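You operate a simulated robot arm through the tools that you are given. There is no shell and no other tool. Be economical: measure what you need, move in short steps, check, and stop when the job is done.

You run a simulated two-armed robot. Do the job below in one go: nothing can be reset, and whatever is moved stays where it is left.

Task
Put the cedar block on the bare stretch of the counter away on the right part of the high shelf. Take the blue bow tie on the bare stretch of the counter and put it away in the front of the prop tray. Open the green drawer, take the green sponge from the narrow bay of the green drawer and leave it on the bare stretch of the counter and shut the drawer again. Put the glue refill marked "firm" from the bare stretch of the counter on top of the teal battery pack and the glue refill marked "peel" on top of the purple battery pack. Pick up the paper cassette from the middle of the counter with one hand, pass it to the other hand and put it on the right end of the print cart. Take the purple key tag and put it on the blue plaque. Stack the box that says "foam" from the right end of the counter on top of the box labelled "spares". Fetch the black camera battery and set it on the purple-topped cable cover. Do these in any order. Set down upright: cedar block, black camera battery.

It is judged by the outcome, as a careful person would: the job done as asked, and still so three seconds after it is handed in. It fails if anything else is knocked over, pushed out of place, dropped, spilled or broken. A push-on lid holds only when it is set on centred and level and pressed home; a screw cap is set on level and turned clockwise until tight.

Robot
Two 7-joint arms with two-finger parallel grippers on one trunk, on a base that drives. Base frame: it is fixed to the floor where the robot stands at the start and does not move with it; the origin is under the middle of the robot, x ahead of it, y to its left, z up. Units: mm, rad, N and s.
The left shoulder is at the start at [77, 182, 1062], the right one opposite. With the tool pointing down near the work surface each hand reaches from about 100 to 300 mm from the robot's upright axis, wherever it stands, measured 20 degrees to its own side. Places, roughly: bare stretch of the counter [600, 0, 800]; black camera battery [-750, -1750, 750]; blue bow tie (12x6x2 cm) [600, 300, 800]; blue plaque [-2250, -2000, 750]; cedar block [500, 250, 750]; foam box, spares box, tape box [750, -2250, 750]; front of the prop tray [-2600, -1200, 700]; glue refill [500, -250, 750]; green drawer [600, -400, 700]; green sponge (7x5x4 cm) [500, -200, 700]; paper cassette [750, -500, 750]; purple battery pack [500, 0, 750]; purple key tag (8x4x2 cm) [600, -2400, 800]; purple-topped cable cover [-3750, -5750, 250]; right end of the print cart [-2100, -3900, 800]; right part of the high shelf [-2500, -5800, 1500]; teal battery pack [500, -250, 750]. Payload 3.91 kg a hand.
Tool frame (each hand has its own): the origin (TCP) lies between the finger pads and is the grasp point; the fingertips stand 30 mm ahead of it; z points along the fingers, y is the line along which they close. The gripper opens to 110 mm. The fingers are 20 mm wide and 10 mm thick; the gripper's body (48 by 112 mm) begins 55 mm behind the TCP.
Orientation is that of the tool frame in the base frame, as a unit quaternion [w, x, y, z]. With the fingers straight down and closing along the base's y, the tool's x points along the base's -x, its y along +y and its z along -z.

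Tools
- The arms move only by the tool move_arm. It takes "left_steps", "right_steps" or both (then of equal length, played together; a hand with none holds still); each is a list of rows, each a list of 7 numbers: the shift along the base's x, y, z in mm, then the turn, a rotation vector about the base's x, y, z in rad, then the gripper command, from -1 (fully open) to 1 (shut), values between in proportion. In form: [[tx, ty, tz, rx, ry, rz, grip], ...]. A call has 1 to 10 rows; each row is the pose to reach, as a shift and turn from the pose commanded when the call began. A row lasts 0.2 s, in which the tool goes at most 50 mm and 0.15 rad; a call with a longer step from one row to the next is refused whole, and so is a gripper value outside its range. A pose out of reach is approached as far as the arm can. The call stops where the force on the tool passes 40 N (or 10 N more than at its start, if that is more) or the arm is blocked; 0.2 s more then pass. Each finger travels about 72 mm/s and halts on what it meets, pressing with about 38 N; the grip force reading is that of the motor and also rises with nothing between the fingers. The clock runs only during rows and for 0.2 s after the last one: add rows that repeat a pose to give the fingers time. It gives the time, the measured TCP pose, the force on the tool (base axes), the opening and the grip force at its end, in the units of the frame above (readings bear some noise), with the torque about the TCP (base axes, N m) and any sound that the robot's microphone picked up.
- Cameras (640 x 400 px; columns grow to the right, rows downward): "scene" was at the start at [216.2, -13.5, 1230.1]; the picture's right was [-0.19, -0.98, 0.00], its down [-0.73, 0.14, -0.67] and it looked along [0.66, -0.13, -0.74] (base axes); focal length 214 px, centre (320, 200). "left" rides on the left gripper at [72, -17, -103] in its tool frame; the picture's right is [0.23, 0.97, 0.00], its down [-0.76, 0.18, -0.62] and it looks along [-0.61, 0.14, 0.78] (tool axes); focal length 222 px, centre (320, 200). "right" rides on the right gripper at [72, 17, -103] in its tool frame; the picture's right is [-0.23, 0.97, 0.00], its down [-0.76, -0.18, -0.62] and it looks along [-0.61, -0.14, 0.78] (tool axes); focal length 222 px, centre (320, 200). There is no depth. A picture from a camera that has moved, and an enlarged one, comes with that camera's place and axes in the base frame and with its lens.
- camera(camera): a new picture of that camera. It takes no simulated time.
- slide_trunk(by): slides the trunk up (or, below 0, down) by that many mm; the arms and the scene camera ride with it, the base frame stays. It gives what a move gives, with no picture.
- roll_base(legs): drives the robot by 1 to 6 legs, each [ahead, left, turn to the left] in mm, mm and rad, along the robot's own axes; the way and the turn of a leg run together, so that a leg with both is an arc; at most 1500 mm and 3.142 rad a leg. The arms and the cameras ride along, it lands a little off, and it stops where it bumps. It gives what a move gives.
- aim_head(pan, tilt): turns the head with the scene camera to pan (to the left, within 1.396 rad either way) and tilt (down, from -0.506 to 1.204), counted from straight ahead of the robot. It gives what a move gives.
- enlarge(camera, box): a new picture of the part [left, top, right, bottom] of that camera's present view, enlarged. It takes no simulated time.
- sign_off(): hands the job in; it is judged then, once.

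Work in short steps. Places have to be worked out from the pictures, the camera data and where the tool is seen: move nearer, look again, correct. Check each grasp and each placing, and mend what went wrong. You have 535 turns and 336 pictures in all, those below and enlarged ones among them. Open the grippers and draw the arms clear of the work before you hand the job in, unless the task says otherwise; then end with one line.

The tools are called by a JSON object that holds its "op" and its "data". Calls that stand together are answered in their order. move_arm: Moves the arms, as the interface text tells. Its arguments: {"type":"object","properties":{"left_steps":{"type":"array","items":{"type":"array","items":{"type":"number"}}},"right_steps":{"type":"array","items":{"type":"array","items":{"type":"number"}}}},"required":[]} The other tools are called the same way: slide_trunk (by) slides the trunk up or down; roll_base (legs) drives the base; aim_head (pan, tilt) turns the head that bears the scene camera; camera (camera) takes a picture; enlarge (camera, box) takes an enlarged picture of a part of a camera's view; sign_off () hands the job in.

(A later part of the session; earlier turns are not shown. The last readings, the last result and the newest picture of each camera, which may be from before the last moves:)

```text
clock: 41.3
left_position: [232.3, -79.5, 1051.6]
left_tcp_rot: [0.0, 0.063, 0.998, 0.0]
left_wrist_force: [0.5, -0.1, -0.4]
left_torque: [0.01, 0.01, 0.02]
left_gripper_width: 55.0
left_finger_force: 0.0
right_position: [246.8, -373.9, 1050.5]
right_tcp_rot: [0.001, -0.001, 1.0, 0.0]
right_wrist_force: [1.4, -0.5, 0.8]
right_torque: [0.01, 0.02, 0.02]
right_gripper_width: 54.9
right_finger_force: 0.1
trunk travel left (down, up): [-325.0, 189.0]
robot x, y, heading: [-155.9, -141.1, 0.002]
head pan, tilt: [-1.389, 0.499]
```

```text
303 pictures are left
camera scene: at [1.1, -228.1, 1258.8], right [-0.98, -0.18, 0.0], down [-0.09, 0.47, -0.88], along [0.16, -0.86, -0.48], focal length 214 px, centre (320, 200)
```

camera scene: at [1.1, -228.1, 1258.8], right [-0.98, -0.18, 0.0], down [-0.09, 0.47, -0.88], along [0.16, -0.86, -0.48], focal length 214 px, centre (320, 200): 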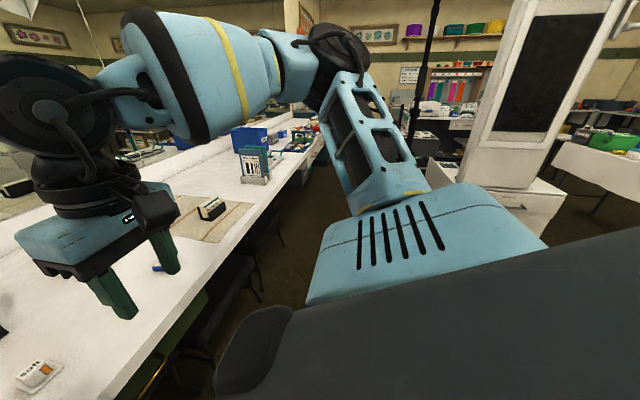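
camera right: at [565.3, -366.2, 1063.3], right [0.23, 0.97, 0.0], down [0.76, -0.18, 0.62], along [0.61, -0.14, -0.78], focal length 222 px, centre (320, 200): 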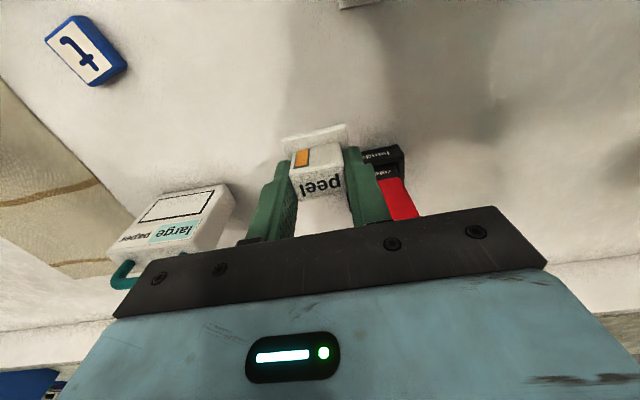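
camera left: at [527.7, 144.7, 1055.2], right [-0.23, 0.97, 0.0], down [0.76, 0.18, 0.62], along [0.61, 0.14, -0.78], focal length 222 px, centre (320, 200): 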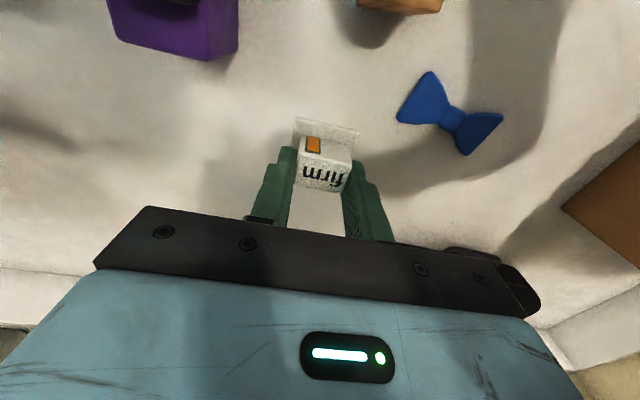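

I see a green drawer front with a gold bar handle near (405, −345, 685). I lower the trunk to see it and reach it horizontally.

{"op": "slide_trunk", "data": {"by": -280}}

{"op": "aim_head", "data": {"pan": -0.5, "tilt": 0.5}}

{"op": "camera", "data": {"camera": "scene"}}

```text
clock: 44.1
left_position: [247.0, -77.3, 758.0]
left_tcp_rot: [-0.045, 0.025, 0.999, 0.001]
left_wrist_force: [-0.2, 0.0, -0.1]
left_torque: [0.03, -0.03, -0.02]
left_gripper_width: 55.1
left_finger_force: 0.1
right_position: [245.7, -373.4, 769.9]
right_tcp_rot: [0.001, -0.001, 1.0, 0.0]
right_wrist_force: [0.0, -0.8, -0.3]
right_torque: [0.03, -0.02, -0.02]
right_gripper_width: 55.3
right_finger_force: 0.0
trunk travel left (down, up): [-45.0, 469.0]
robot x, y, heading: [-156.6, -141.1, 0.006]
head pan, tilt: [-1.389, 0.499]
```

```text
clock: 45.3
left_position: [245.0, -74.5, 758.4]
left_tcp_rot: [-0.044, 0.026, 0.999, -0.004]
left_wrist_force: [-0.1, -0.8, 1.0]
left_torque: [0.03, 0.03, 0.0]
left_gripper_width: 55.1
left_finger_force: 0.1
right_position: [245.3, -373.0, 768.8]
right_tcp_rot: [0.001, -0.001, 1.0, 0.0]
right_wrist_force: [0.0, 0.1, 0.5]
right_torque: [-0.01, 0.01, 0.02]
right_gripper_width: 54.8
right_finger_force: 0.1
trunk travel left (down, up): [-45.0, 469.0]
robot x, y, heading: [-155.1, -134.3, -0.0]
head pan, tilt: [-0.499, 0.499]
```

```text
302 pictures are left
camera scene: at [104.6, -226.7, 949.5], right [-0.97, -0.23, 0.0], down [-0.11, 0.48, -0.87], along [0.2, -0.85, -0.49], focal length 214 px, centre (320, 200)
```

scene: 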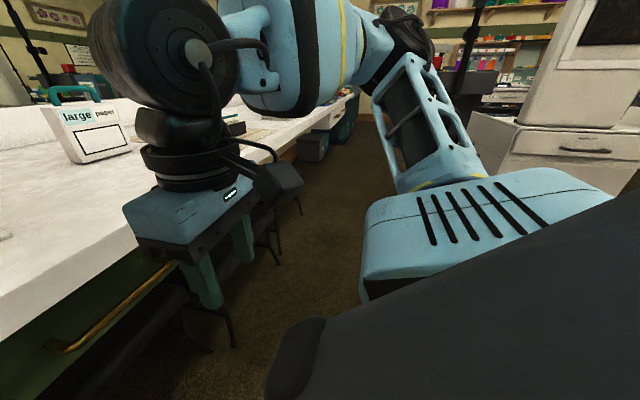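

The camera's reported direction doesn't fit the head pan; I check again.

{"op": "aim_head", "data": {"pan": 0.3, "tilt": 0.7}}

{"op": "camera", "data": {"camera": "scene"}}

```text
clock: 46.4
left_position: [247.7, -74.9, 761.6]
left_tcp_rot: [-0.04, 0.021, 0.999, -0.004]
left_wrist_force: [1.0, -1.2, -0.2]
left_torque: [-0.02, 0.01, 0.01]
left_gripper_width: 54.9
left_finger_force: 0.0
right_position: [245.9, -373.1, 769.3]
right_tcp_rot: [0.001, -0.001, 1.0, 0.0]
right_wrist_force: [0.0, -1.0, -0.8]
right_torque: [0.0, 0.02, -0.02]
right_gripper_width: 55.0
right_finger_force: 0.0
trunk travel left (down, up): [-45.0, 469.0]
robot x, y, heading: [-152.4, -140.3, -0.002]
head pan, tilt: [0.3, 0.7]
```

```text
301 pictures are left
camera scene: at [101.7, -220.8, 931.6], right [-0.98, -0.21, 0.0], down [-0.14, 0.64, -0.75], along [0.16, -0.74, -0.66], focal length 214 px, centre (320, 200)
```

scene: 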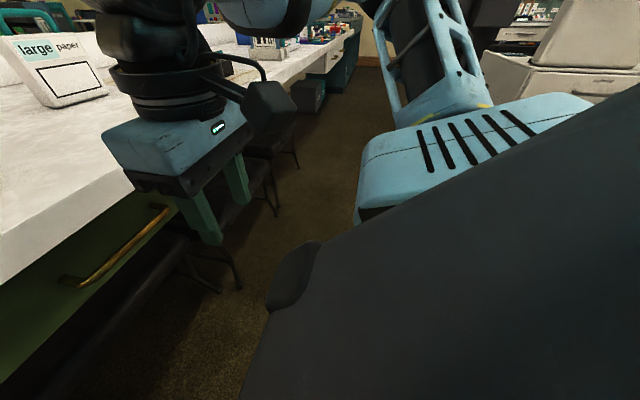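

The head seems stuck (perhaps the left arm crowds it). I look through the left camera and check the pose after raising the trunk some.

{"op": "camera", "data": {"camera": "left"}}

{"op": "slide_trunk", "data": {"by": 180}}

{"op": "camera", "data": {"camera": "scene"}}

```text
300 pictures are left
camera left: at [183.3, -87.1, 870.0], right [-0.18, 0.98, 0.01], down [0.82, 0.15, 0.56], along [0.55, 0.11, -0.83], focal length 222 px, centre (320, 200)
```

left: 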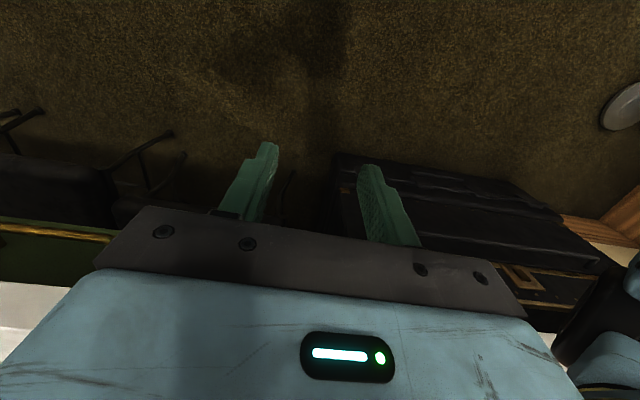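

```text
clock: 48.4
left_position: [231.7, -79.8, 949.9]
left_tcp_rot: [0.0, 0.062, 0.998, 0.001]
left_wrist_force: [-0.3, 0.4, -0.7]
left_torque: [-0.01, 0.0, 0.02]
left_gripper_width: 55.0
left_finger_force: 0.2
right_position: [245.8, -375.0, 950.4]
right_tcp_rot: [0.001, -0.001, 1.0, 0.0]
right_wrist_force: [0.6, 0.3, -0.6]
right_torque: [-0.02, -0.04, -0.01]
right_gripper_width: 55.0
right_finger_force: 0.0
trunk travel left (down, up): [-225.0, 289.0]
robot x, y, heading: [-154.3, -138.4, 0.003]
head pan, tilt: [0.3, 0.7]
```

```text
299 pictures are left
camera scene: at [94.5, -113.5, 1139.0], right [0.3, -0.95, 0.0], down [-0.62, -0.19, -0.76], along [0.73, 0.23, -0.64], focal length 214 px, centre (320, 200)
```

scene: 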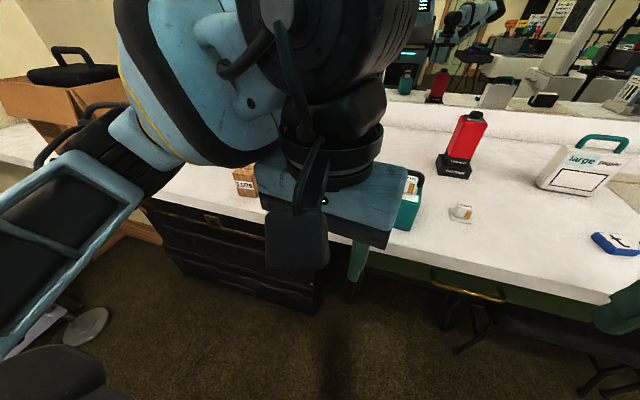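

The head is free again (the left arm had crowded it). I move the left hand aside and begin turning the right hand to point forward with fingers closing vertically.

{"op": "move_arm", "data": {"left_steps": [[0, 40, 0, 0, 0, 0, -0.5], [0, 80, 0, 0, 0, 0, -0.5], [0, 120, 0, 0, 0, 0, -0.5], [0, 160, 0, 0, 0, 0, -0.5], [0, 200, 0, 0, 0, 0, -0.5], [0, 240, 0, 0, 0, 0, -0.5], [0, 260, 0, 0, 0, 0, -0.5], [0, 260, 0, 0, 0, 0, -0.5], [0, 260, 0, 0, 0, 0, -0.5], [0, 260, 0, 0, 0, 0, -0.5]], "right_steps": [[-5, 0, 0, 0.0866, -0.0866, -0.0866, -0.5], [-10, 0, 0, 0.173, -0.173, -0.173, -0.5], [-15, 0, 0, 0.26, -0.26, -0.26, -0.5], [-20, 0, 0, 0.346, -0.346, -0.346, -0.5], [-25, 0, 0, 0.433, -0.433, -0.433, -0.5], [-30, 0, 0, 0.519, -0.519, -0.519, -0.5], [-35, 0, 0, 0.606, -0.606, -0.606, -0.5], [-40, 0, 0, 0.692, -0.692, -0.692, -0.5], [-45, 0, 0, 0.779, -0.779, -0.779, -0.5], [-50, 0, 0, 0.865, -0.865, -0.865, -0.5]]}}

{"op": "camera", "data": {"camera": "scene"}}

```text
clock: 50.6
left_position: [230.5, 181.1, 952.1]
left_tcp_rot: [0.001, 0.062, 0.998, 0.0]
left_wrist_force: [-0.1, -0.3, 0.2]
left_torque: [0.0, 0.02, 0.02]
left_gripper_width: 82.5
left_finger_force: 0.0
right_position: [306.5, -420.3, 1038.7]
right_tcp_rot: [0.394, 0.393, 0.732, 0.393]
right_wrist_force: [0.2, -0.1, 0.3]
right_torque: [0.03, 0.02, 0.0]
right_gripper_width: 82.4
right_finger_force: 0.1
right hand out of reach, approached as far as the arm can: row 5, 6, 7, 8, 9, 10
trunk travel left (down, up): [-225.0, 289.0]
robot x, y, heading: [-152.6, -137.0, 0.0]
head pan, tilt: [0.3, 0.7]
```

```text
298 pictures are left
camera scene: at [94.3, -113.6, 1139.1], right [0.3, -0.95, 0.0], down [-0.62, -0.19, -0.76], along [0.73, 0.23, -0.64], focal length 214 px, centre (320, 200)
```

scene: 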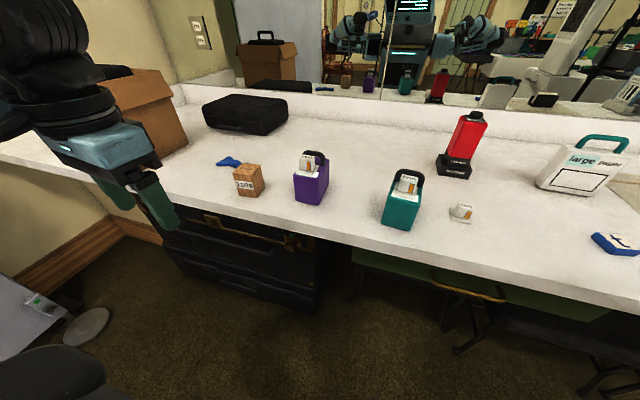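

The pose was too close to the body; I finish the turn while moving the hand forward to x≈310.

{"op": "move_arm", "data": {"right_steps": [[40, 0, 10, 0.0866, -0.0866, -0.0866, -0.5], [80, 0, 20, 0.173, -0.173, -0.173, -0.5], [120, 0, 20, 0.26, -0.26, -0.26, -0.5], [140, 0, 20, 0.344, -0.344, -0.344, -0.5], [140, 0, 20, 0.344, -0.344, -0.344, -0.5]]}}

{"op": "camera", "data": {"camera": "right"}}

```text
clock: 51.8
left_position: [230.5, 180.5, 952.4]
left_tcp_rot: [0.0, 0.062, 0.998, 0.001]
left_wrist_force: [-2.3, 0.7, 0.4]
left_torque: [0.01, 0.02, 0.02]
left_gripper_width: 82.6
left_finger_force: 0.3
right_position: [447.3, -420.5, 1057.8]
right_tcp_rot: [0.5, 0.501, 0.499, 0.5]
right_wrist_force: [-1.3, 0.0, 0.4]
right_torque: [-0.02, 0.02, -0.03]
right_gripper_width: 82.7
right_finger_force: 0.0
trunk travel left (down, up): [-225.0, 289.0]
robot x, y, heading: [-152.6, -138.1, 0.002]
head pan, tilt: [0.3, 0.7]
```

```text
297 pictures are left
camera right: at [342.6, -348.5, 1075.0], right [0.0, -0.23, 0.97], down [-0.62, -0.76, -0.18], along [0.78, -0.61, -0.14], focal length 222 px, centre (320, 200)
```

right: 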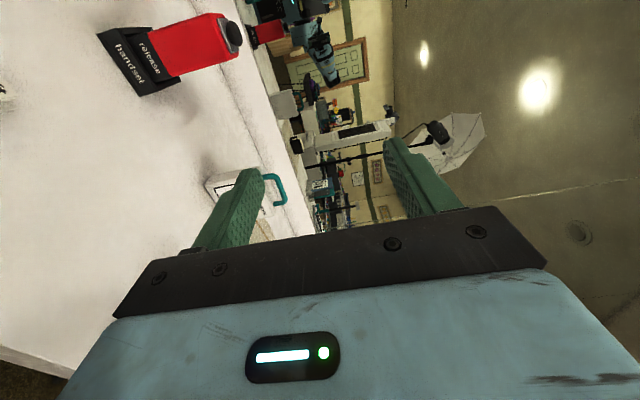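

Hand now points forward. I look to the right-rear before backing up.

{"op": "aim_head", "data": {"pan": -1.39, "tilt": 0.3}}

{"op": "camera", "data": {"camera": "scene"}}

{"op": "aim_head", "data": {"pan": 1.39, "tilt": 0.5}}

{"op": "camera", "data": {"camera": "scene"}}

```text
clock: 53.6
left_position: [230.7, 182.0, 951.8]
left_tcp_rot: [0.0, 0.061, 0.998, 0.0]
left_wrist_force: [0.1, -0.4, -0.4]
left_torque: [0.02, 0.0, -0.02]
left_gripper_width: 82.7
left_finger_force: 0.0
right_position: [446.8, -420.0, 1056.7]
right_tcp_rot: [0.501, 0.5, 0.5, 0.498]
right_wrist_force: [0.5, -0.6, -0.9]
right_torque: [-0.02, 0.02, -0.01]
right_gripper_width: 82.4
right_finger_force: 0.1
trunk travel left (down, up): [-225.0, 289.0]
robot x, y, heading: [-154.3, -138.4, 0.001]
head pan, tilt: [-1.389, 0.3]
```

```text
296 pictures are left
camera scene: at [30.0, -230.4, 1175.2], right [-0.98, -0.18, 0.0], down [-0.05, 0.29, -0.96], along [0.17, -0.94, -0.3], focal length 214 px, centre (320, 200)
```

scene: 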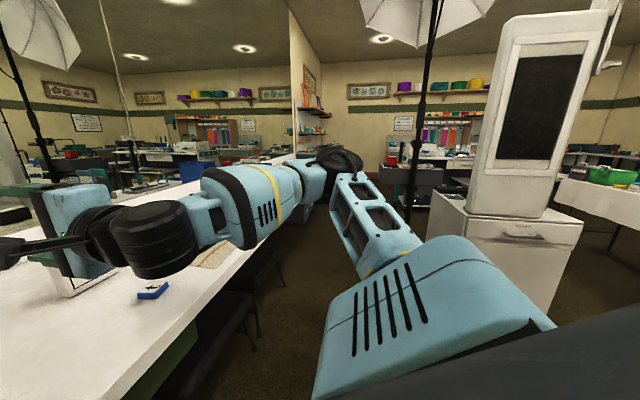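

```text
clock: 56.0
left_position: [231.1, 181.2, 951.4]
left_tcp_rot: [0.0, 0.061, 0.998, 0.0]
left_wrist_force: [0.5, 0.6, -0.5]
left_torque: [0.04, 0.02, 0.01]
left_gripper_width: 82.4
left_finger_force: 0.1
right_position: [447.3, -420.6, 1057.0]
right_tcp_rot: [0.501, 0.5, 0.5, 0.499]
right_wrist_force: [0.1, 0.0, 0.0]
right_torque: [0.0, -0.02, 0.03]
right_gripper_width: 82.4
right_finger_force: 0.1
trunk travel left (down, up): [-225.0, 289.0]
robot x, y, heading: [-152.7, -141.4, 0.005]
head pan, tilt: [1.389, 0.499]
```

```text
295 pictures are left
camera scene: at [29.3, -49.1, 1156.8], right [0.98, -0.18, 0.0], down [-0.09, -0.47, -0.88], along [0.16, 0.86, -0.48], focal length 214 px, centre (320, 200)
```

scene: 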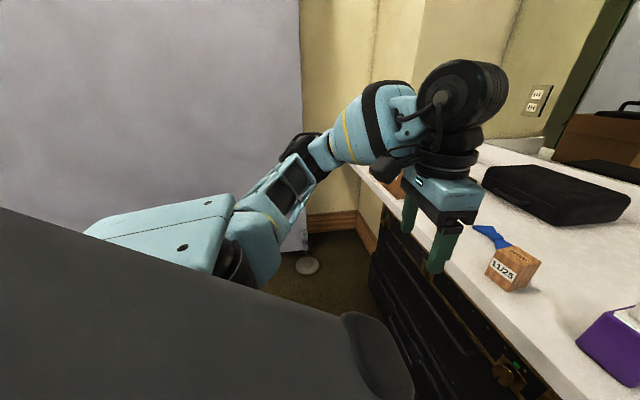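

Clear enough behind-right. I back the base 250 mm so the right hand can be lowered in front of the drawer.

{"op": "roll_base", "data": {"legs": [[-250, 0, 0]]}}

{"op": "move_arm", "data": {"right_steps": [[0, 10, -50, 0, 0, 0, -0.5], [0, 20, -100, 0, 0, 0, -0.5], [0, 30, -150, 0, 0, 0, -0.5], [0, 40, -200, 0, 0, 0, -0.5], [0, 50, -249, 0, 0, 0, -0.5], [0, 60, -298, 0, 0, 0, -0.5], [0, 70, -340, 0, 0, 0, -0.5], [0, 75, -370, 0, 0, 0, -0.5], [0, 75, -370, 0, 0, 0, -0.5]]}}

{"op": "aim_head", "data": {"pan": -0.3, "tilt": 0.6}}

{"op": "camera", "data": {"camera": "scene"}}

{"op": "camera", "data": {"camera": "right"}}

```text
clock: 57.8
left_position: [-20.4, 182.3, 951.4]
left_tcp_rot: [-0.001, 0.059, 0.998, 0.0]
left_wrist_force: [-0.6, 0.2, -0.4]
left_torque: [-0.01, 0.01, -0.01]
left_gripper_width: 82.7
left_finger_force: 0.1
right_position: [197.5, -419.8, 1057.1]
right_tcp_rot: [0.5, 0.499, 0.502, 0.5]
right_wrist_force: [0.6, -0.6, 0.0]
right_torque: [0.0, 0.03, 0.0]
right_gripper_width: 82.6
right_finger_force: 0.1
trunk travel left (down, up): [-225.0, 289.0]
robot x, y, heading: [-403.5, -139.0, 0.005]
head pan, tilt: [1.389, 0.499]
```

```text
refused: row 1 steps farther than a row can; nothing moved
```

```text
clock: 59.6
left_position: [-19.1, 181.1, 951.1]
left_tcp_rot: [0.0, 0.06, 0.998, -0.001]
left_wrist_force: [-0.5, -0.1, 0.0]
left_torque: [0.03, 0.0, 0.01]
left_gripper_width: 82.5
left_finger_force: 0.1
right_position: [198.8, -419.3, 1057.8]
right_tcp_rot: [0.5, 0.498, 0.501, 0.5]
right_wrist_force: [0.7, -0.1, -0.4]
right_torque: [-0.02, 0.04, -0.01]
right_gripper_width: 82.3
right_finger_force: 0.1
trunk travel left (down, up): [-225.0, 289.0]
robot x, y, heading: [-404.2, -139.5, 0.002]
head pan, tilt: [-0.3, 0.6]
```

```text
294 pictures are left
camera scene: at [-151.8, -164.4, 1147.7], right [-0.29, -0.96, 0.0], down [-0.54, 0.16, -0.83], along [0.79, -0.24, -0.56], focal length 214 px, centre (320, 200)
```

scene: 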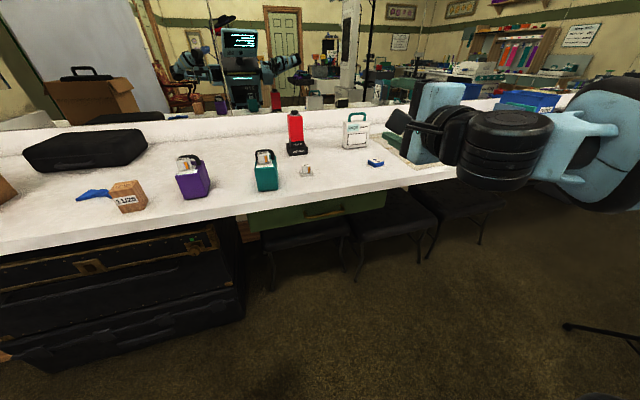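

```text
293 pictures are left
camera right: at [94.4, -347.6, 1074.4], right [0.0, -0.23, 0.97], down [-0.62, -0.76, -0.18], along [0.78, -0.6, -0.14], focal length 222 px, centre (320, 200)
```

right: 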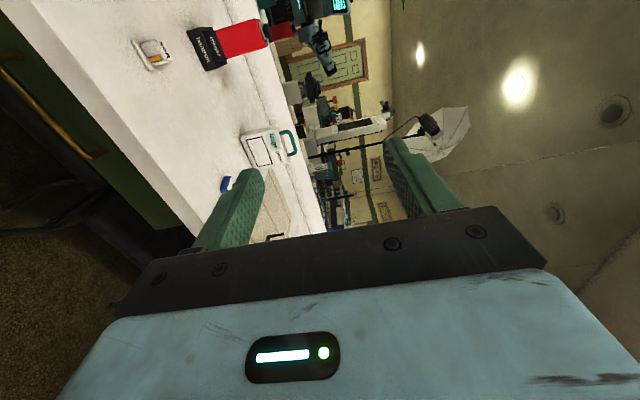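

Handle is triangulated at x≈422, y −280…−435, z≈686. I lower the right hand to that height and y≈−357.

{"op": "move_arm", "data": {"right_steps": [[0, 6, -45, 0, 0, 0, -0.2], [0, 12, -90, 0, 0, 0, -0.2], [0, 18, -135, 0, 0, 0, -0.2], [0, 24, -180, 0, 0, 0, -0.2], [0, 30, -225, 0, 0, 0, -0.2], [0, 38, -270, 0, 0, 0, -0.2], [0, 46, -315, 0, 0, 0, -0.2], [0, 54, -350, 0, 0, 0, -0.2], [0, 62, -371, 0, 0, 0, -0.2], [0, 62, -371, 0, 0, 0, -0.2]]}}

{"op": "camera", "data": {"camera": "right"}}

{"op": "camera", "data": {"camera": "scene"}}

```text
clock: 61.8
left_position: [-18.9, 182.5, 951.5]
left_tcp_rot: [0.0, 0.06, 0.998, 0.0]
left_wrist_force: [-0.1, -0.1, -0.4]
left_torque: [0.02, 0.02, 0.02]
left_gripper_width: 82.6
left_finger_force: 0.0
right_position: [198.3, -419.9, 1057.7]
right_tcp_rot: [0.499, 0.498, 0.502, 0.5]
right_wrist_force: [-0.7, 0.0, -0.1]
right_torque: [-0.03, -0.01, 0.03]
right_gripper_width: 66.3
right_finger_force: 0.1
right hand out of reach, approached as far as the arm can: row 1, 2, 3, 4, 5, 6, 7, 8, 9, 10
trunk travel left (down, up): [-225.0, 289.0]
robot x, y, heading: [-403.7, -144.4, 0.005]
head pan, tilt: [-0.3, 0.6]
```

```text
292 pictures are left
camera right: at [94.4, -347.6, 1074.4], right [0.0, -0.23, 0.97], down [-0.62, -0.76, -0.18], along [0.78, -0.6, -0.14], focal length 222 px, centre (320, 200)
```

right: 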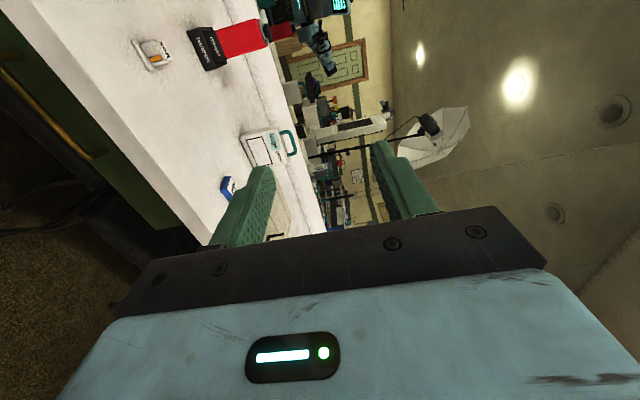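

```text
291 pictures are left
camera scene: at [-151.8, -164.5, 1147.7], right [-0.29, -0.96, 0.0], down [-0.54, 0.16, -0.83], along [0.79, -0.24, -0.56], focal length 214 px, centre (320, 200)
```

scene: 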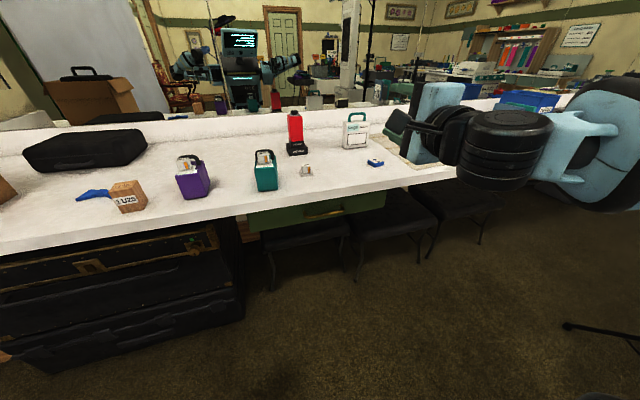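

The arm is at a joint limit in this wrist roll. I rotate the hand about its own pointing axis the other way.

{"op": "move_arm", "data": {"right_steps": [[0, 0, -5, -0.15, 0, 0, -0.2], [0, 0, -10, -0.3, 0, 0, -0.2], [0, 0, -15, -0.45, 0, 0, -0.2], [0, 0, -20, -0.6, 0, 0, -0.2], [0, 0, -25, -0.75, 0, 0, -0.2], [0, 0, -30, -0.9, 0, 0, -0.2], [0, 0, -35, -1.05, 0, 0, -0.2], [0, 0, -40, -1.2, 0, 0, -0.2], [0, 0, -45, -1.35, 0, 0, -0.2], [0, 0, -50, -1.5, 0, 0, -0.2]]}}

{"op": "move_arm", "data": {"right_steps": [[0, 0, -40, -0.07, 0, 0, -0.2], [0, 0, -80, -0.07, 0, 0, -0.2], [0, 0, -120, -0.07, 0, 0, -0.2], [0, 0, -160, -0.07, 0, 0, -0.2], [0, 0, -200, -0.07, 0, 0, -0.2]]}}

```text
clock: 64.0
left_position: [-19.6, 181.5, 950.9]
left_tcp_rot: [0.001, 0.058, 0.998, 0.0]
left_wrist_force: [-0.1, 0.1, 0.5]
left_torque: [0.04, -0.01, -0.04]
left_gripper_width: 82.2
left_finger_force: 0.0
right_position: [206.7, -426.3, 1032.6]
right_tcp_rot: [0.699, 0.022, 0.714, 0.025]
right_wrist_force: [-0.2, 0.6, 0.1]
right_torque: [-0.02, 0.02, 0.03]
right_gripper_width: 65.9
right_finger_force: 0.2
right hand out of reach, approached as far as the arm can: row 3, 4, 5, 6, 7, 8, 9, 10
trunk travel left (down, up): [-225.0, 289.0]
robot x, y, heading: [-403.7, -146.4, 0.01]
head pan, tilt: [-0.3, 0.6]
```

```text
clock: 65.2
left_position: [-19.5, 181.8, 950.7]
left_tcp_rot: [0.0, 0.059, 0.998, 0.0]
left_wrist_force: [-0.4, 0.0, -0.7]
left_torque: [0.0, 0.02, -0.02]
left_gripper_width: 82.5
left_finger_force: 0.1
right_position: [195.1, -449.4, 1026.4]
right_tcp_rot: [0.7, -0.002, 0.714, 0.001]
right_wrist_force: [0.3, 0.0, -0.5]
right_torque: [0.01, 0.03, -0.01]
right_gripper_width: 66.2
right_finger_force: 0.0
right hand out of reach, approached as far as the arm can: row 1, 2, 3, 4, 5
trunk travel left (down, up): [-225.0, 289.0]
robot x, y, heading: [-404.2, -141.7, 0.01]
head pan, tilt: [-0.3, 0.6]
```

Still limited; I test whether extending farther forward allows going lower.

{"op": "move_arm", "data": {"right_steps": [[45, 0, 0, 0, 0, 0, -0.2], [90, 0, 0, 0, 0, 0, -0.2], [90, 0, -45, 0, 0, 0, -0.2], [90, 0, -90, 0, 0, 0, -0.2], [90, 0, -135, 0, 0, 0, -0.2]]}}

{"op": "camera", "data": {"camera": "scene"}}

```text
clock: 66.4
left_position: [-19.1, 181.6, 950.3]
left_tcp_rot: [-0.001, 0.059, 0.998, 0.0]
left_wrist_force: [0.4, 0.0, 0.2]
left_torque: [-0.02, -0.04, -0.01]
left_gripper_width: 82.4
left_finger_force: 0.1
right_position: [304.7, -481.4, 990.3]
right_tcp_rot: [0.684, -0.01, 0.73, 0.01]
right_wrist_force: [0.4, -0.2, -0.6]
right_torque: [0.02, -0.02, -0.04]
right_gripper_width: 65.9
right_finger_force: 0.1
right hand out of reach, approached as far as the arm can: row 1, 2, 3, 4, 5
trunk travel left (down, up): [-225.0, 289.0]
robot x, y, heading: [-407.5, -138.9, 0.003]
head pan, tilt: [-0.3, 0.6]
```

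```text
290 pictures are left
camera scene: at [-151.2, -164.6, 1147.6], right [-0.29, -0.96, 0.0], down [-0.54, 0.16, -0.82], along [0.79, -0.24, -0.57], focal length 214 px, centre (320, 200)
```

scene: 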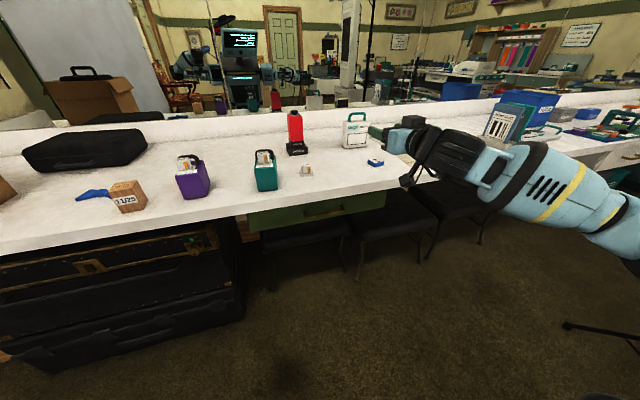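

The wrist limit couples height and pitch, so I lower the trunk to bring the shoulder nearer to the handle's height.

{"op": "slide_trunk", "data": {"by": -220}}

{"op": "camera", "data": {"camera": "scene"}}

```text
clock: 68.7
left_position: [-19.8, 182.8, 733.2]
left_tcp_rot: [0.0, 0.06, 0.998, 0.0]
left_wrist_force: [0.3, -0.6, -0.3]
left_torque: [-0.03, -0.01, 0.01]
left_gripper_width: 82.4
left_finger_force: 0.1
right_position: [299.2, -489.0, 765.2]
right_tcp_rot: [0.684, -0.01, 0.73, 0.01]
right_wrist_force: [-0.9, 0.0, -0.2]
right_torque: [-0.01, -0.01, -0.02]
right_gripper_width: 65.7
right_finger_force: 0.0
trunk travel left (down, up): [-5.0, 509.0]
robot x, y, heading: [-406.3, -144.6, 0.005]
head pan, tilt: [-0.3, 0.6]
```

```text
289 pictures are left
camera scene: at [-74.0, -164.0, 912.1], right [-0.29, -0.96, 0.0], down [-0.54, 0.16, -0.83], along [0.79, -0.24, -0.56], focal length 214 px, centre (320, 200)
```

scene: 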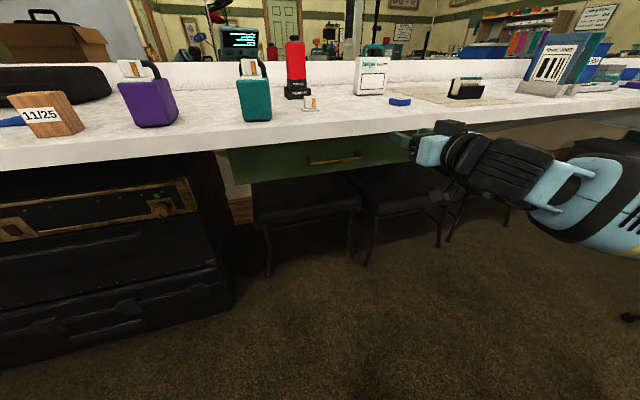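

Good view: handle ≈(422,−354,681), drawer front y −93…−613. I roll the hand so fingers close vertically while drifting toward the handle's y.

{"op": "move_arm", "data": {"right_steps": [[0, 8, -6, 0.15, 0, 0, -0.2], [0, 16, -12, 0.3, 0, 0, -0.2], [0, 24, -18, 0.45, 0, 0, -0.2], [0, 32, -24, 0.6, 0, 0, -0.2], [0, 40, -30, 0.75, 0, 0, -0.2], [0, 48, -36, 0.9, 0, 0, -0.2], [0, 56, -42, 1.05, 0, 0, -0.2], [0, 64, -48, 1.2, 0, 0, -0.2], [0, 72, -54, 1.35, 0, 0, -0.2], [0, 80, -60, 1.5, 0, 0, -0.2]]}}

{"op": "camera", "data": {"camera": "scene"}}

```text
clock: 70.9
left_position: [-20.6, 182.0, 732.3]
left_tcp_rot: [0.0, 0.059, 0.998, 0.001]
left_wrist_force: [-0.4, 0.8, -0.9]
left_torque: [-0.01, 0.01, 0.01]
left_gripper_width: 82.5
left_finger_force: 0.0
right_position: [301.9, -435.3, 787.8]
right_tcp_rot: [0.488, 0.466, 0.545, 0.498]
right_wrist_force: [-0.8, 0.0, 0.4]
right_torque: [-0.01, -0.01, 0.01]
right_gripper_width: 66.2
right_finger_force: 0.0
right hand out of reach, approached as far as the arm can: row 1, 2, 3, 4, 5, 6, 7, 8, 9, 10
trunk travel left (down, up): [-5.0, 509.0]
robot x, y, heading: [-401.7, -141.6, 0.002]
head pan, tilt: [-0.3, 0.6]
```

```text
288 pictures are left
camera scene: at [-73.8, -164.0, 912.0], right [-0.29, -0.96, 0.0], down [-0.54, 0.16, -0.82], along [0.79, -0.24, -0.57], focal length 214 px, centre (320, 200)
```

scene: 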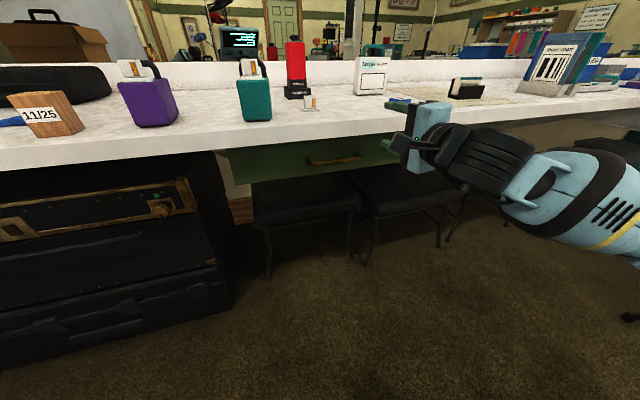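

I try giving the hand a more natural yaw/pitch (left and down) as it descends.

{"op": "move_arm", "data": {"right_steps": [[0, 10, -12, 0, 0.06, 0.1, -0.2], [0, 20, -24, 0, 0.12, 0.2, -0.2], [0, 30, -36, 0, 0.18, 0.3, -0.2], [0, 40, -48, 0, 0.24, 0.4, -0.2], [0, 50, -60, 0, 0.3, 0.5, -0.2], [0, 60, -80, 0, 0.3, 0.5, -0.2], [0, 70, -100, 0, 0.3, 0.5, -0.2], [0, 70, -100, 0, 0.3, 0.5, -0.2]]}}

{"op": "camera", "data": {"camera": "scene"}}

```text
clock: 72.7
left_position: [-19.2, 182.1, 731.0]
left_tcp_rot: [0.0, 0.06, 0.998, 0.0]
left_wrist_force: [-0.4, -0.2, 0.1]
left_torque: [0.01, -0.05, -0.02]
left_gripper_width: 82.6
left_finger_force: 0.2
right_position: [304.8, -366.3, 684.6]
right_tcp_rot: [0.265, 0.383, 0.71, 0.529]
right_wrist_force: [0.1, -0.7, -0.4]
right_torque: [-0.01, 0.04, -0.01]
right_gripper_width: 66.0
right_finger_force: 0.1
trunk travel left (down, up): [-5.0, 509.0]
robot x, y, heading: [-406.8, -139.5, 0.005]
head pan, tilt: [-0.3, 0.6]
```

```text
287 pictures are left
camera scene: at [-73.9, -164.0, 912.1], right [-0.29, -0.96, 0.0], down [-0.54, 0.16, -0.83], along [0.79, -0.24, -0.56], focal length 214 px, centre (320, 200)
```

scene: 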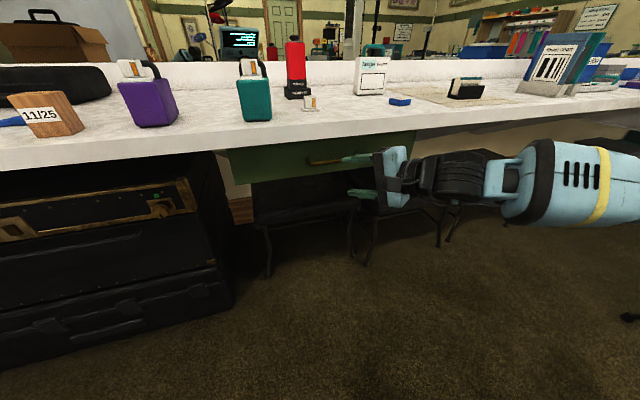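

The right hand now sits at (305,−366,685) with fingers straddling vertically. I zoom to check the handle, gap and counter edge.

{"op": "enlarge", "data": {"camera": "scene", "box": [220, 110, 440, 220]}}

{"op": "camera", "data": {"camera": "right"}}

```text
2.91 times, centred on (330, 165) of scene
camera zoom: at [-73.9, -164.0, 912.1], right [-0.29, -0.96, 0.0], down [-0.54, 0.16, -0.83], along [0.79, -0.24, -0.56], focal length 624 px, centre (291, 302)
```

zoom: 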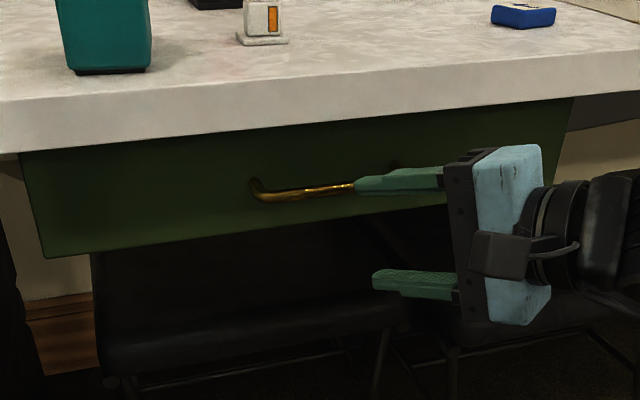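

```text
285 pictures are left
camera right: at [186.9, -361.0, 734.8], right [0.39, -0.04, 0.92], down [-0.1, -0.99, 0.0], along [0.92, -0.09, -0.39], focal length 222 px, centre (320, 200)
```

right: 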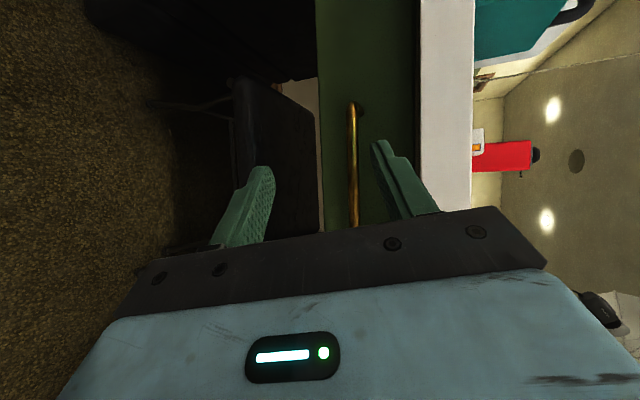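

Bar refined to x≈424, z≈674. I lower the hand 10 mm and roll forward 85 mm.

{"op": "move_arm", "data": {"right_steps": [[0, 0, -5, 0, 0, 0, -0.2], [0, 0, -10, 0, 0, 0, -0.2], [0, 0, -10, 0, 0, 0, -0.2]]}}

{"op": "roll_base", "data": {"legs": [[85, 0, 0]]}}

{"op": "camera", "data": {"camera": "right"}}

{"op": "enlarge", "data": {"camera": "scene", "box": [220, 90, 440, 220]}}

```text
clock: 73.5
left_position: [-19.3, 181.2, 731.3]
left_tcp_rot: [0.0, 0.06, 0.998, 0.0]
left_wrist_force: [1.5, 0.4, 0.7]
left_torque: [-0.02, -0.02, 0.0]
left_gripper_width: 82.3
left_finger_force: 0.0
right_position: [306.0, -365.9, 676.1]
right_tcp_rot: [0.265, 0.384, 0.709, 0.529]
right_wrist_force: [0.7, -0.7, -1.2]
right_torque: [0.0, 0.03, -0.02]
right_gripper_width: 66.1
right_finger_force: 0.1
trunk travel left (down, up): [-5.0, 509.0]
robot x, y, heading: [-403.2, -139.2, 0.002]
head pan, tilt: [-0.3, 0.6]
```

```text
clock: 74.6
left_position: [64.1, 181.7, 731.6]
left_tcp_rot: [0.0, 0.06, 0.998, 0.001]
left_wrist_force: [0.0, -0.2, -0.7]
left_torque: [-0.03, -0.01, -0.04]
left_gripper_width: 82.6
left_finger_force: 0.1
right_position: [389.5, -366.0, 676.0]
right_tcp_rot: [0.265, 0.383, 0.71, 0.528]
right_wrist_force: [-1.0, -0.4, -0.5]
right_torque: [0.02, -0.01, 0.01]
right_gripper_width: 66.0
right_finger_force: 0.0
trunk travel left (down, up): [-5.0, 509.0]
robot x, y, heading: [-320.7, -139.7, 0.005]
head pan, tilt: [-0.3, 0.6]
```

```text
284 pictures are left
camera right: at [273.0, -360.6, 724.6], right [0.39, -0.04, 0.92], down [-0.1, -0.99, 0.0], along [0.92, -0.09, -0.39], focal length 222 px, centre (320, 200)
```

right: 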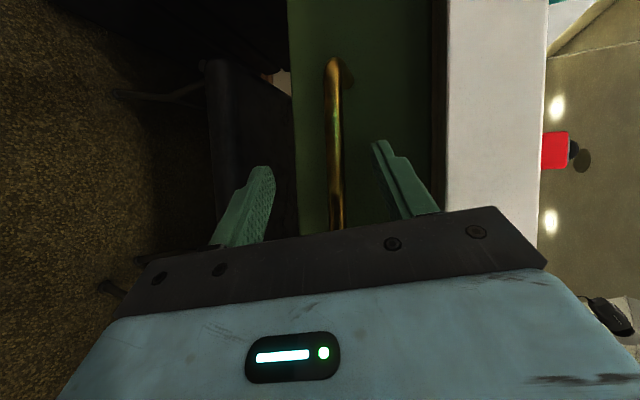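

```text
2.91 times, centred on (330, 155) of scene
camera zoom: at [11.1, -163.7, 912.0], right [-0.29, -0.96, 0.0], down [-0.54, 0.16, -0.82], along [0.79, -0.24, -0.57], focal length 624 px, centre (291, 331)
```

zoom: 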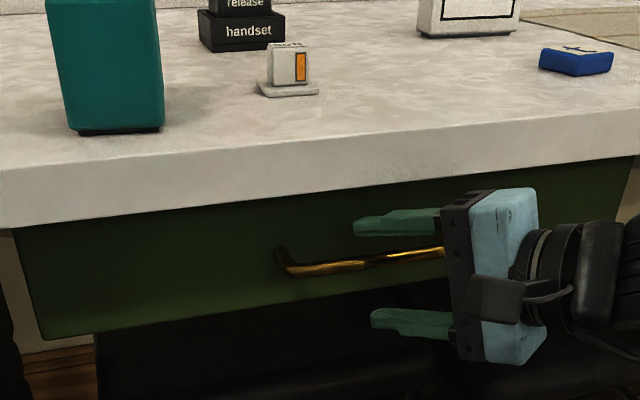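

The bar lies between the fingers. I advance 25 mm and close.

{"op": "move_arm", "data": {"right_steps": [[10, 0, -2, 0, 0, 0, -0.2], [18, 0, -2, 0, 0, 0, -0.2], [25, 0, -2, 0, 0, 0, -0.2], [25, 0, -2, 0, 0, 0, -0.2]]}}

{"op": "camera", "data": {"camera": "right"}}

```text
clock: 75.3
left_position: [63.8, 179.2, 732.2]
left_tcp_rot: [0.001, 0.061, 0.998, 0.0]
left_wrist_force: [0.4, 0.4, -0.1]
left_torque: [-0.02, 0.01, -0.01]
left_gripper_width: 82.5
left_finger_force: 0.1
right_position: [406.8, -367.7, 675.3]
right_tcp_rot: [0.263, 0.381, 0.71, 0.531]
right_wrist_force: [-23.5, -5.8, 0.8]
right_torque: [0.19, -0.73, 0.16]
right_gripper_width: 63.0
right_finger_force: 0.0
trunk travel left (down, up): [-5.0, 509.0]
robot x, y, heading: [-320.3, -139.1, 0.003]
head pan, tilt: [-0.3, 0.6]
stopped in row 3 (right hand): the force on the tool passed its limit at 48 N (the readings are from after the stop); the commanded pose is now the measured one
```

```text
282 pictures are left
camera right: at [288.3, -362.3, 723.4], right [0.38, -0.04, 0.92], down [-0.1, -1.0, -0.01], along [0.92, -0.09, -0.39], focal length 222 px, centre (320, 200)
```

right: 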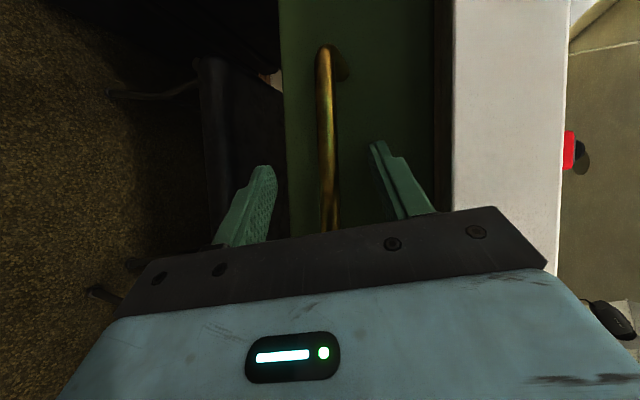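

The upper fingertip touched the drawer front (x≈440). I back off slightly, narrow the opening around the bar, then advance and grip.

{"op": "move_arm", "data": {"right_steps": [[-4, 0, 0, 0, 0, 0, -0.1], [-4, 0, -1, 0, 0, 0, 0.2], [-4, 0, -1, 0, 0, 0, 0.45], [-4, 0, -1, 0, 0, 0, 0.5], [-4, 0, -1, 0, 0, 0, 0.5]]}}

{"op": "camera", "data": {"camera": "right"}}

```text
clock: 76.5
left_position: [64.3, 181.7, 732.3]
left_tcp_rot: [0.0, 0.06, 0.998, 0.0]
left_wrist_force: [0.3, -0.3, 0.3]
left_torque: [0.01, 0.01, 0.02]
left_gripper_width: 82.5
left_finger_force: 0.0
right_position: [404.6, -365.1, 673.8]
right_tcp_rot: [0.263, 0.382, 0.71, 0.53]
right_wrist_force: [3.4, 1.7, 4.7]
right_torque: [0.13, -0.01, -0.05]
right_gripper_width: 30.6
right_finger_force: 3.6
trunk travel left (down, up): [-5.0, 509.0]
robot x, y, heading: [-320.5, -138.5, 0.003]
head pan, tilt: [-0.3, 0.6]
```

```text
281 pictures are left
camera right: at [286.4, -361.3, 722.1], right [0.38, -0.04, 0.92], down [-0.1, -1.0, -0.01], along [0.92, -0.09, -0.39], focal length 222 px, centre (320, 200)
```

right: 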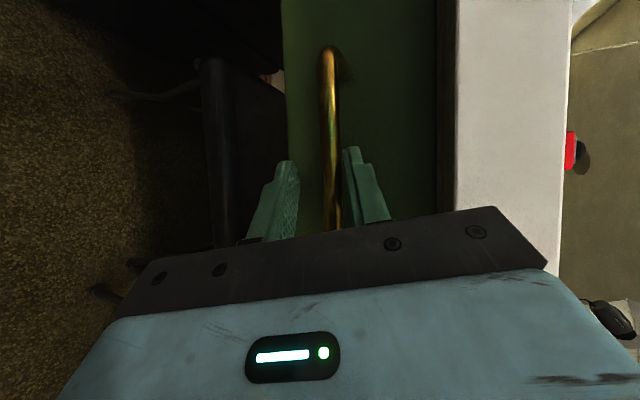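

The upper finger touches the bar; I shift up 7 mm, then advance 8 mm and close.

{"op": "move_arm", "data": {"right_steps": [[0, 0, 4, 0, 0, 0, 0.45], [0, 0, 7, 0, 0, 0, 0.45], [4, 0, 7, 0, 0, 0, 0.45], [8, 0, 7, 0, 0, 0, 0.45], [8, 0, 7, 0, 0, 0, 0.7], [8, 0, 7, 0, 0, 0, 1], [8, 0, 7, 0, 0, 0, 1], [8, 0, 7, 0, 0, 0, 1]]}}

{"op": "camera", "data": {"camera": "right"}}

```text
clock: 78.3
left_position: [65.0, 181.3, 731.0]
left_tcp_rot: [0.0, 0.061, 0.998, 0.0]
left_wrist_force: [-0.2, -0.7, 0.5]
left_torque: [-0.01, -0.02, -0.02]
left_gripper_width: 82.4
left_finger_force: 0.1
right_position: [411.8, -367.0, 677.8]
right_tcp_rot: [0.262, 0.383, 0.711, 0.529]
right_wrist_force: [-5.2, 0.4, -7.1]
right_torque: [1.17, 0.05, -0.57]
right_gripper_width: 14.9
right_finger_force: 44.9
trunk travel left (down, up): [-5.0, 509.0]
robot x, y, heading: [-323.1, -141.1, 0.002]
head pan, tilt: [-0.3, 0.6]
```

```text
280 pictures are left
camera right: at [294.1, -361.3, 728.1], right [0.39, -0.04, 0.92], down [-0.1, -1.0, -0.01], along [0.92, -0.09, -0.39], focal length 222 px, centre (320, 200)
```

right: 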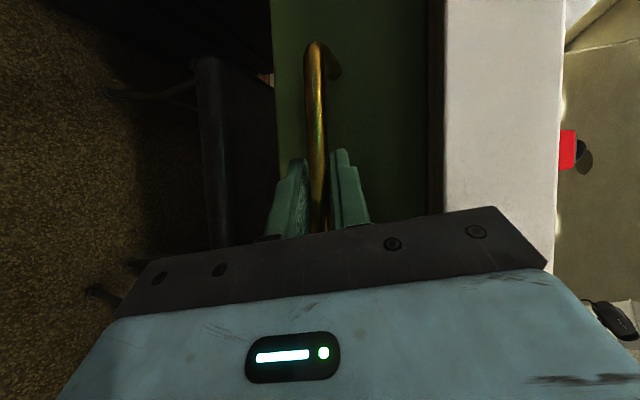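

The bar is gripped. I pull by rolling the base back 100 mm.

{"op": "roll_base", "data": {"legs": [[-100, 0, 0]]}}

{"op": "camera", "data": {"camera": "scene"}}

```text
clock: 79.5
left_position: [-34.5, 181.5, 730.8]
left_tcp_rot: [-0.001, 0.061, 0.998, 0.0]
left_wrist_force: [-0.2, -0.5, 0.4]
left_torque: [-0.01, -0.01, 0.01]
left_gripper_width: 82.6
left_finger_force: 0.1
right_position: [311.7, -365.8, 677.6]
right_tcp_rot: [0.261, 0.382, 0.711, 0.529]
right_wrist_force: [-0.9, 9.5, -12.4]
right_torque: [1.03, 0.04, -0.61]
right_gripper_width: 15.0
right_finger_force: 45.0
trunk travel left (down, up): [-5.0, 509.0]
robot x, y, heading: [-418.3, -139.8, 0.002]
head pan, tilt: [-0.3, 0.6]
```

```text
279 pictures are left
camera scene: at [-89.1, -164.8, 911.7], right [-0.29, -0.96, 0.0], down [-0.54, 0.17, -0.82], along [0.79, -0.24, -0.57], focal length 214 px, centre (320, 200)
```

scene: 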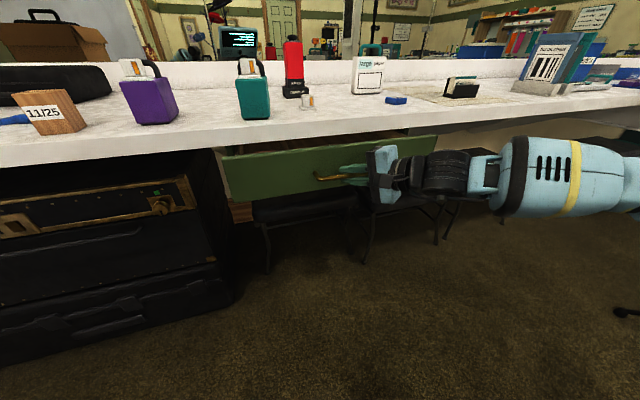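

The drawer is coming out. I pull another 170 mm.

{"op": "roll_base", "data": {"legs": [[-170, 0, 0]]}}

{"op": "camera", "data": {"camera": "scene"}}

```text
clock: 81.0
left_position: [-206.6, 181.2, 730.8]
left_tcp_rot: [0.0, 0.059, 0.998, 0.0]
left_wrist_force: [-0.3, 0.1, 0.2]
left_torque: [-0.01, 0.0, 0.01]
left_gripper_width: 82.2
left_finger_force: 0.1
right_position: [141.3, -365.2, 677.5]
right_tcp_rot: [0.262, 0.381, 0.711, 0.53]
right_wrist_force: [1.5, -11.0, -3.0]
right_torque: [0.93, 0.06, -0.96]
right_gripper_width: 15.1
right_finger_force: 44.8
trunk travel left (down, up): [-5.0, 509.0]
robot x, y, heading: [-594.9, -137.8, 0.011]
head pan, tilt: [-0.3, 0.6]
```

```text
278 pictures are left
camera scene: at [-260.9, -165.4, 911.9], right [-0.29, -0.96, 0.0], down [-0.54, 0.16, -0.82], along [0.79, -0.24, -0.57], focal length 214 px, centre (320, 200)
```

scene: 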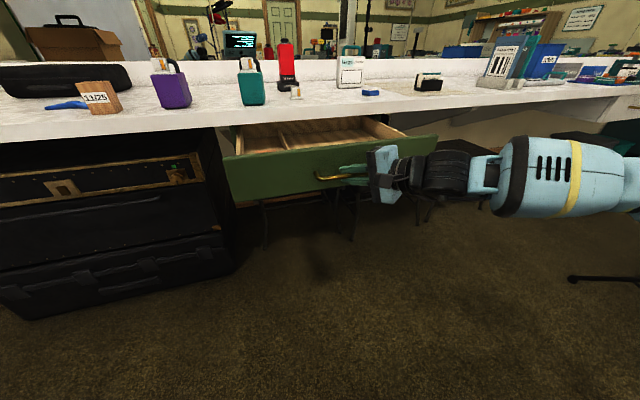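

The drawer is open ~270 mm. I release the handle and back off, then raise the trunk to look inside.

{"op": "move_arm", "data": {"right_steps": [[0, 0, 0, 0, 0, 0, 0.6], [0, 0, 0, 0, 0, 0, 0.3], [0, 0, 0, 0, 0, 0, 0.2], [-10, 0, 0, 0, 0, 0, 0.2], [-20, 0, 0, 0, 0, 0, 0.2]]}}

{"op": "roll_base", "data": {"legs": [[-80, 0, 0]]}}

{"op": "slide_trunk", "data": {"by": 320}}

{"op": "camera", "data": {"camera": "scene"}}

```text
clock: 82.2
left_position: [-208.3, 181.8, 731.9]
left_tcp_rot: [-0.001, 0.059, 0.998, 0.0]
left_wrist_force: [0.2, -1.3, 0.0]
left_torque: [-0.04, -0.01, 0.0]
left_gripper_width: 82.6
left_finger_force: 0.0
right_position: [120.3, -366.0, 677.7]
right_tcp_rot: [0.263, 0.382, 0.71, 0.53]
right_wrist_force: [-0.1, -0.3, 0.7]
right_torque: [-0.02, -0.01, -0.01]
right_gripper_width: 43.9
right_finger_force: 0.1
trunk travel left (down, up): [-5.0, 509.0]
robot x, y, heading: [-592.0, -144.3, 0.008]
head pan, tilt: [-0.3, 0.6]
```

```text
clock: 83.2
left_position: [-289.9, 181.7, 731.8]
left_tcp_rot: [0.0, 0.059, 0.998, 0.0]
left_wrist_force: [-0.4, -1.3, -0.5]
left_torque: [-0.05, 0.0, 0.01]
left_gripper_width: 82.3
left_finger_force: 0.1
right_position: [39.5, -364.6, 676.7]
right_tcp_rot: [0.262, 0.38, 0.711, 0.53]
right_wrist_force: [-0.8, -0.9, 0.0]
right_torque: [-0.02, -0.02, 0.02]
right_gripper_width: 44.1
right_finger_force: 0.0
trunk travel left (down, up): [-5.0, 509.0]
robot x, y, heading: [-674.5, -142.1, 0.01]
head pan, tilt: [-0.3, 0.6]
```

```text
clock: 86.4
left_position: [-288.3, 181.0, 1050.3]
left_tcp_rot: [0.001, 0.058, 0.998, 0.0]
left_wrist_force: [0.7, 0.9, -0.4]
left_torque: [0.0, 0.04, 0.02]
left_gripper_width: 82.5
left_finger_force: 0.0
right_position: [39.4, -365.4, 996.9]
right_tcp_rot: [0.261, 0.381, 0.712, 0.529]
right_wrist_force: [-0.5, 0.4, 0.0]
right_torque: [0.02, -0.02, -0.02]
right_gripper_width: 44.2
right_finger_force: 0.1
trunk travel left (down, up): [-325.0, 189.0]
robot x, y, heading: [-673.1, -145.4, 0.007]
head pan, tilt: [-0.3, 0.6]
```

```text
277 pictures are left
camera scene: at [-449.0, -165.5, 1249.7], right [-0.29, -0.96, 0.0], down [-0.54, 0.16, -0.83], along [0.79, -0.24, -0.56], focal length 214 px, centre (320, 200)
```

scene: 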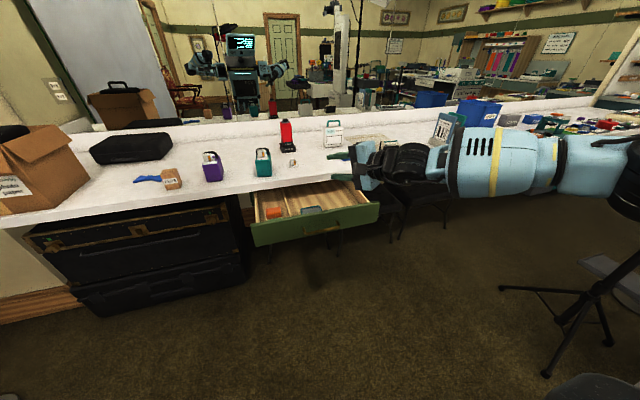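

I zoom into the open drawer.

{"op": "enlarge", "data": {"camera": "scene", "box": [235, 165, 395, 255]}}

```text
4.00 times, centred on (315, 210) of scene
camera zoom: at [-449.0, -165.5, 1249.7], right [-0.29, -0.96, 0.0], down [-0.54, 0.16, -0.83], along [0.79, -0.24, -0.56], focal length 858 px, centre (340, 160)
```

zoom: 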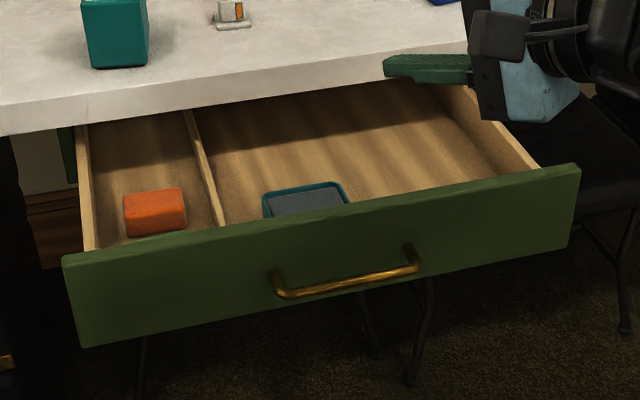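

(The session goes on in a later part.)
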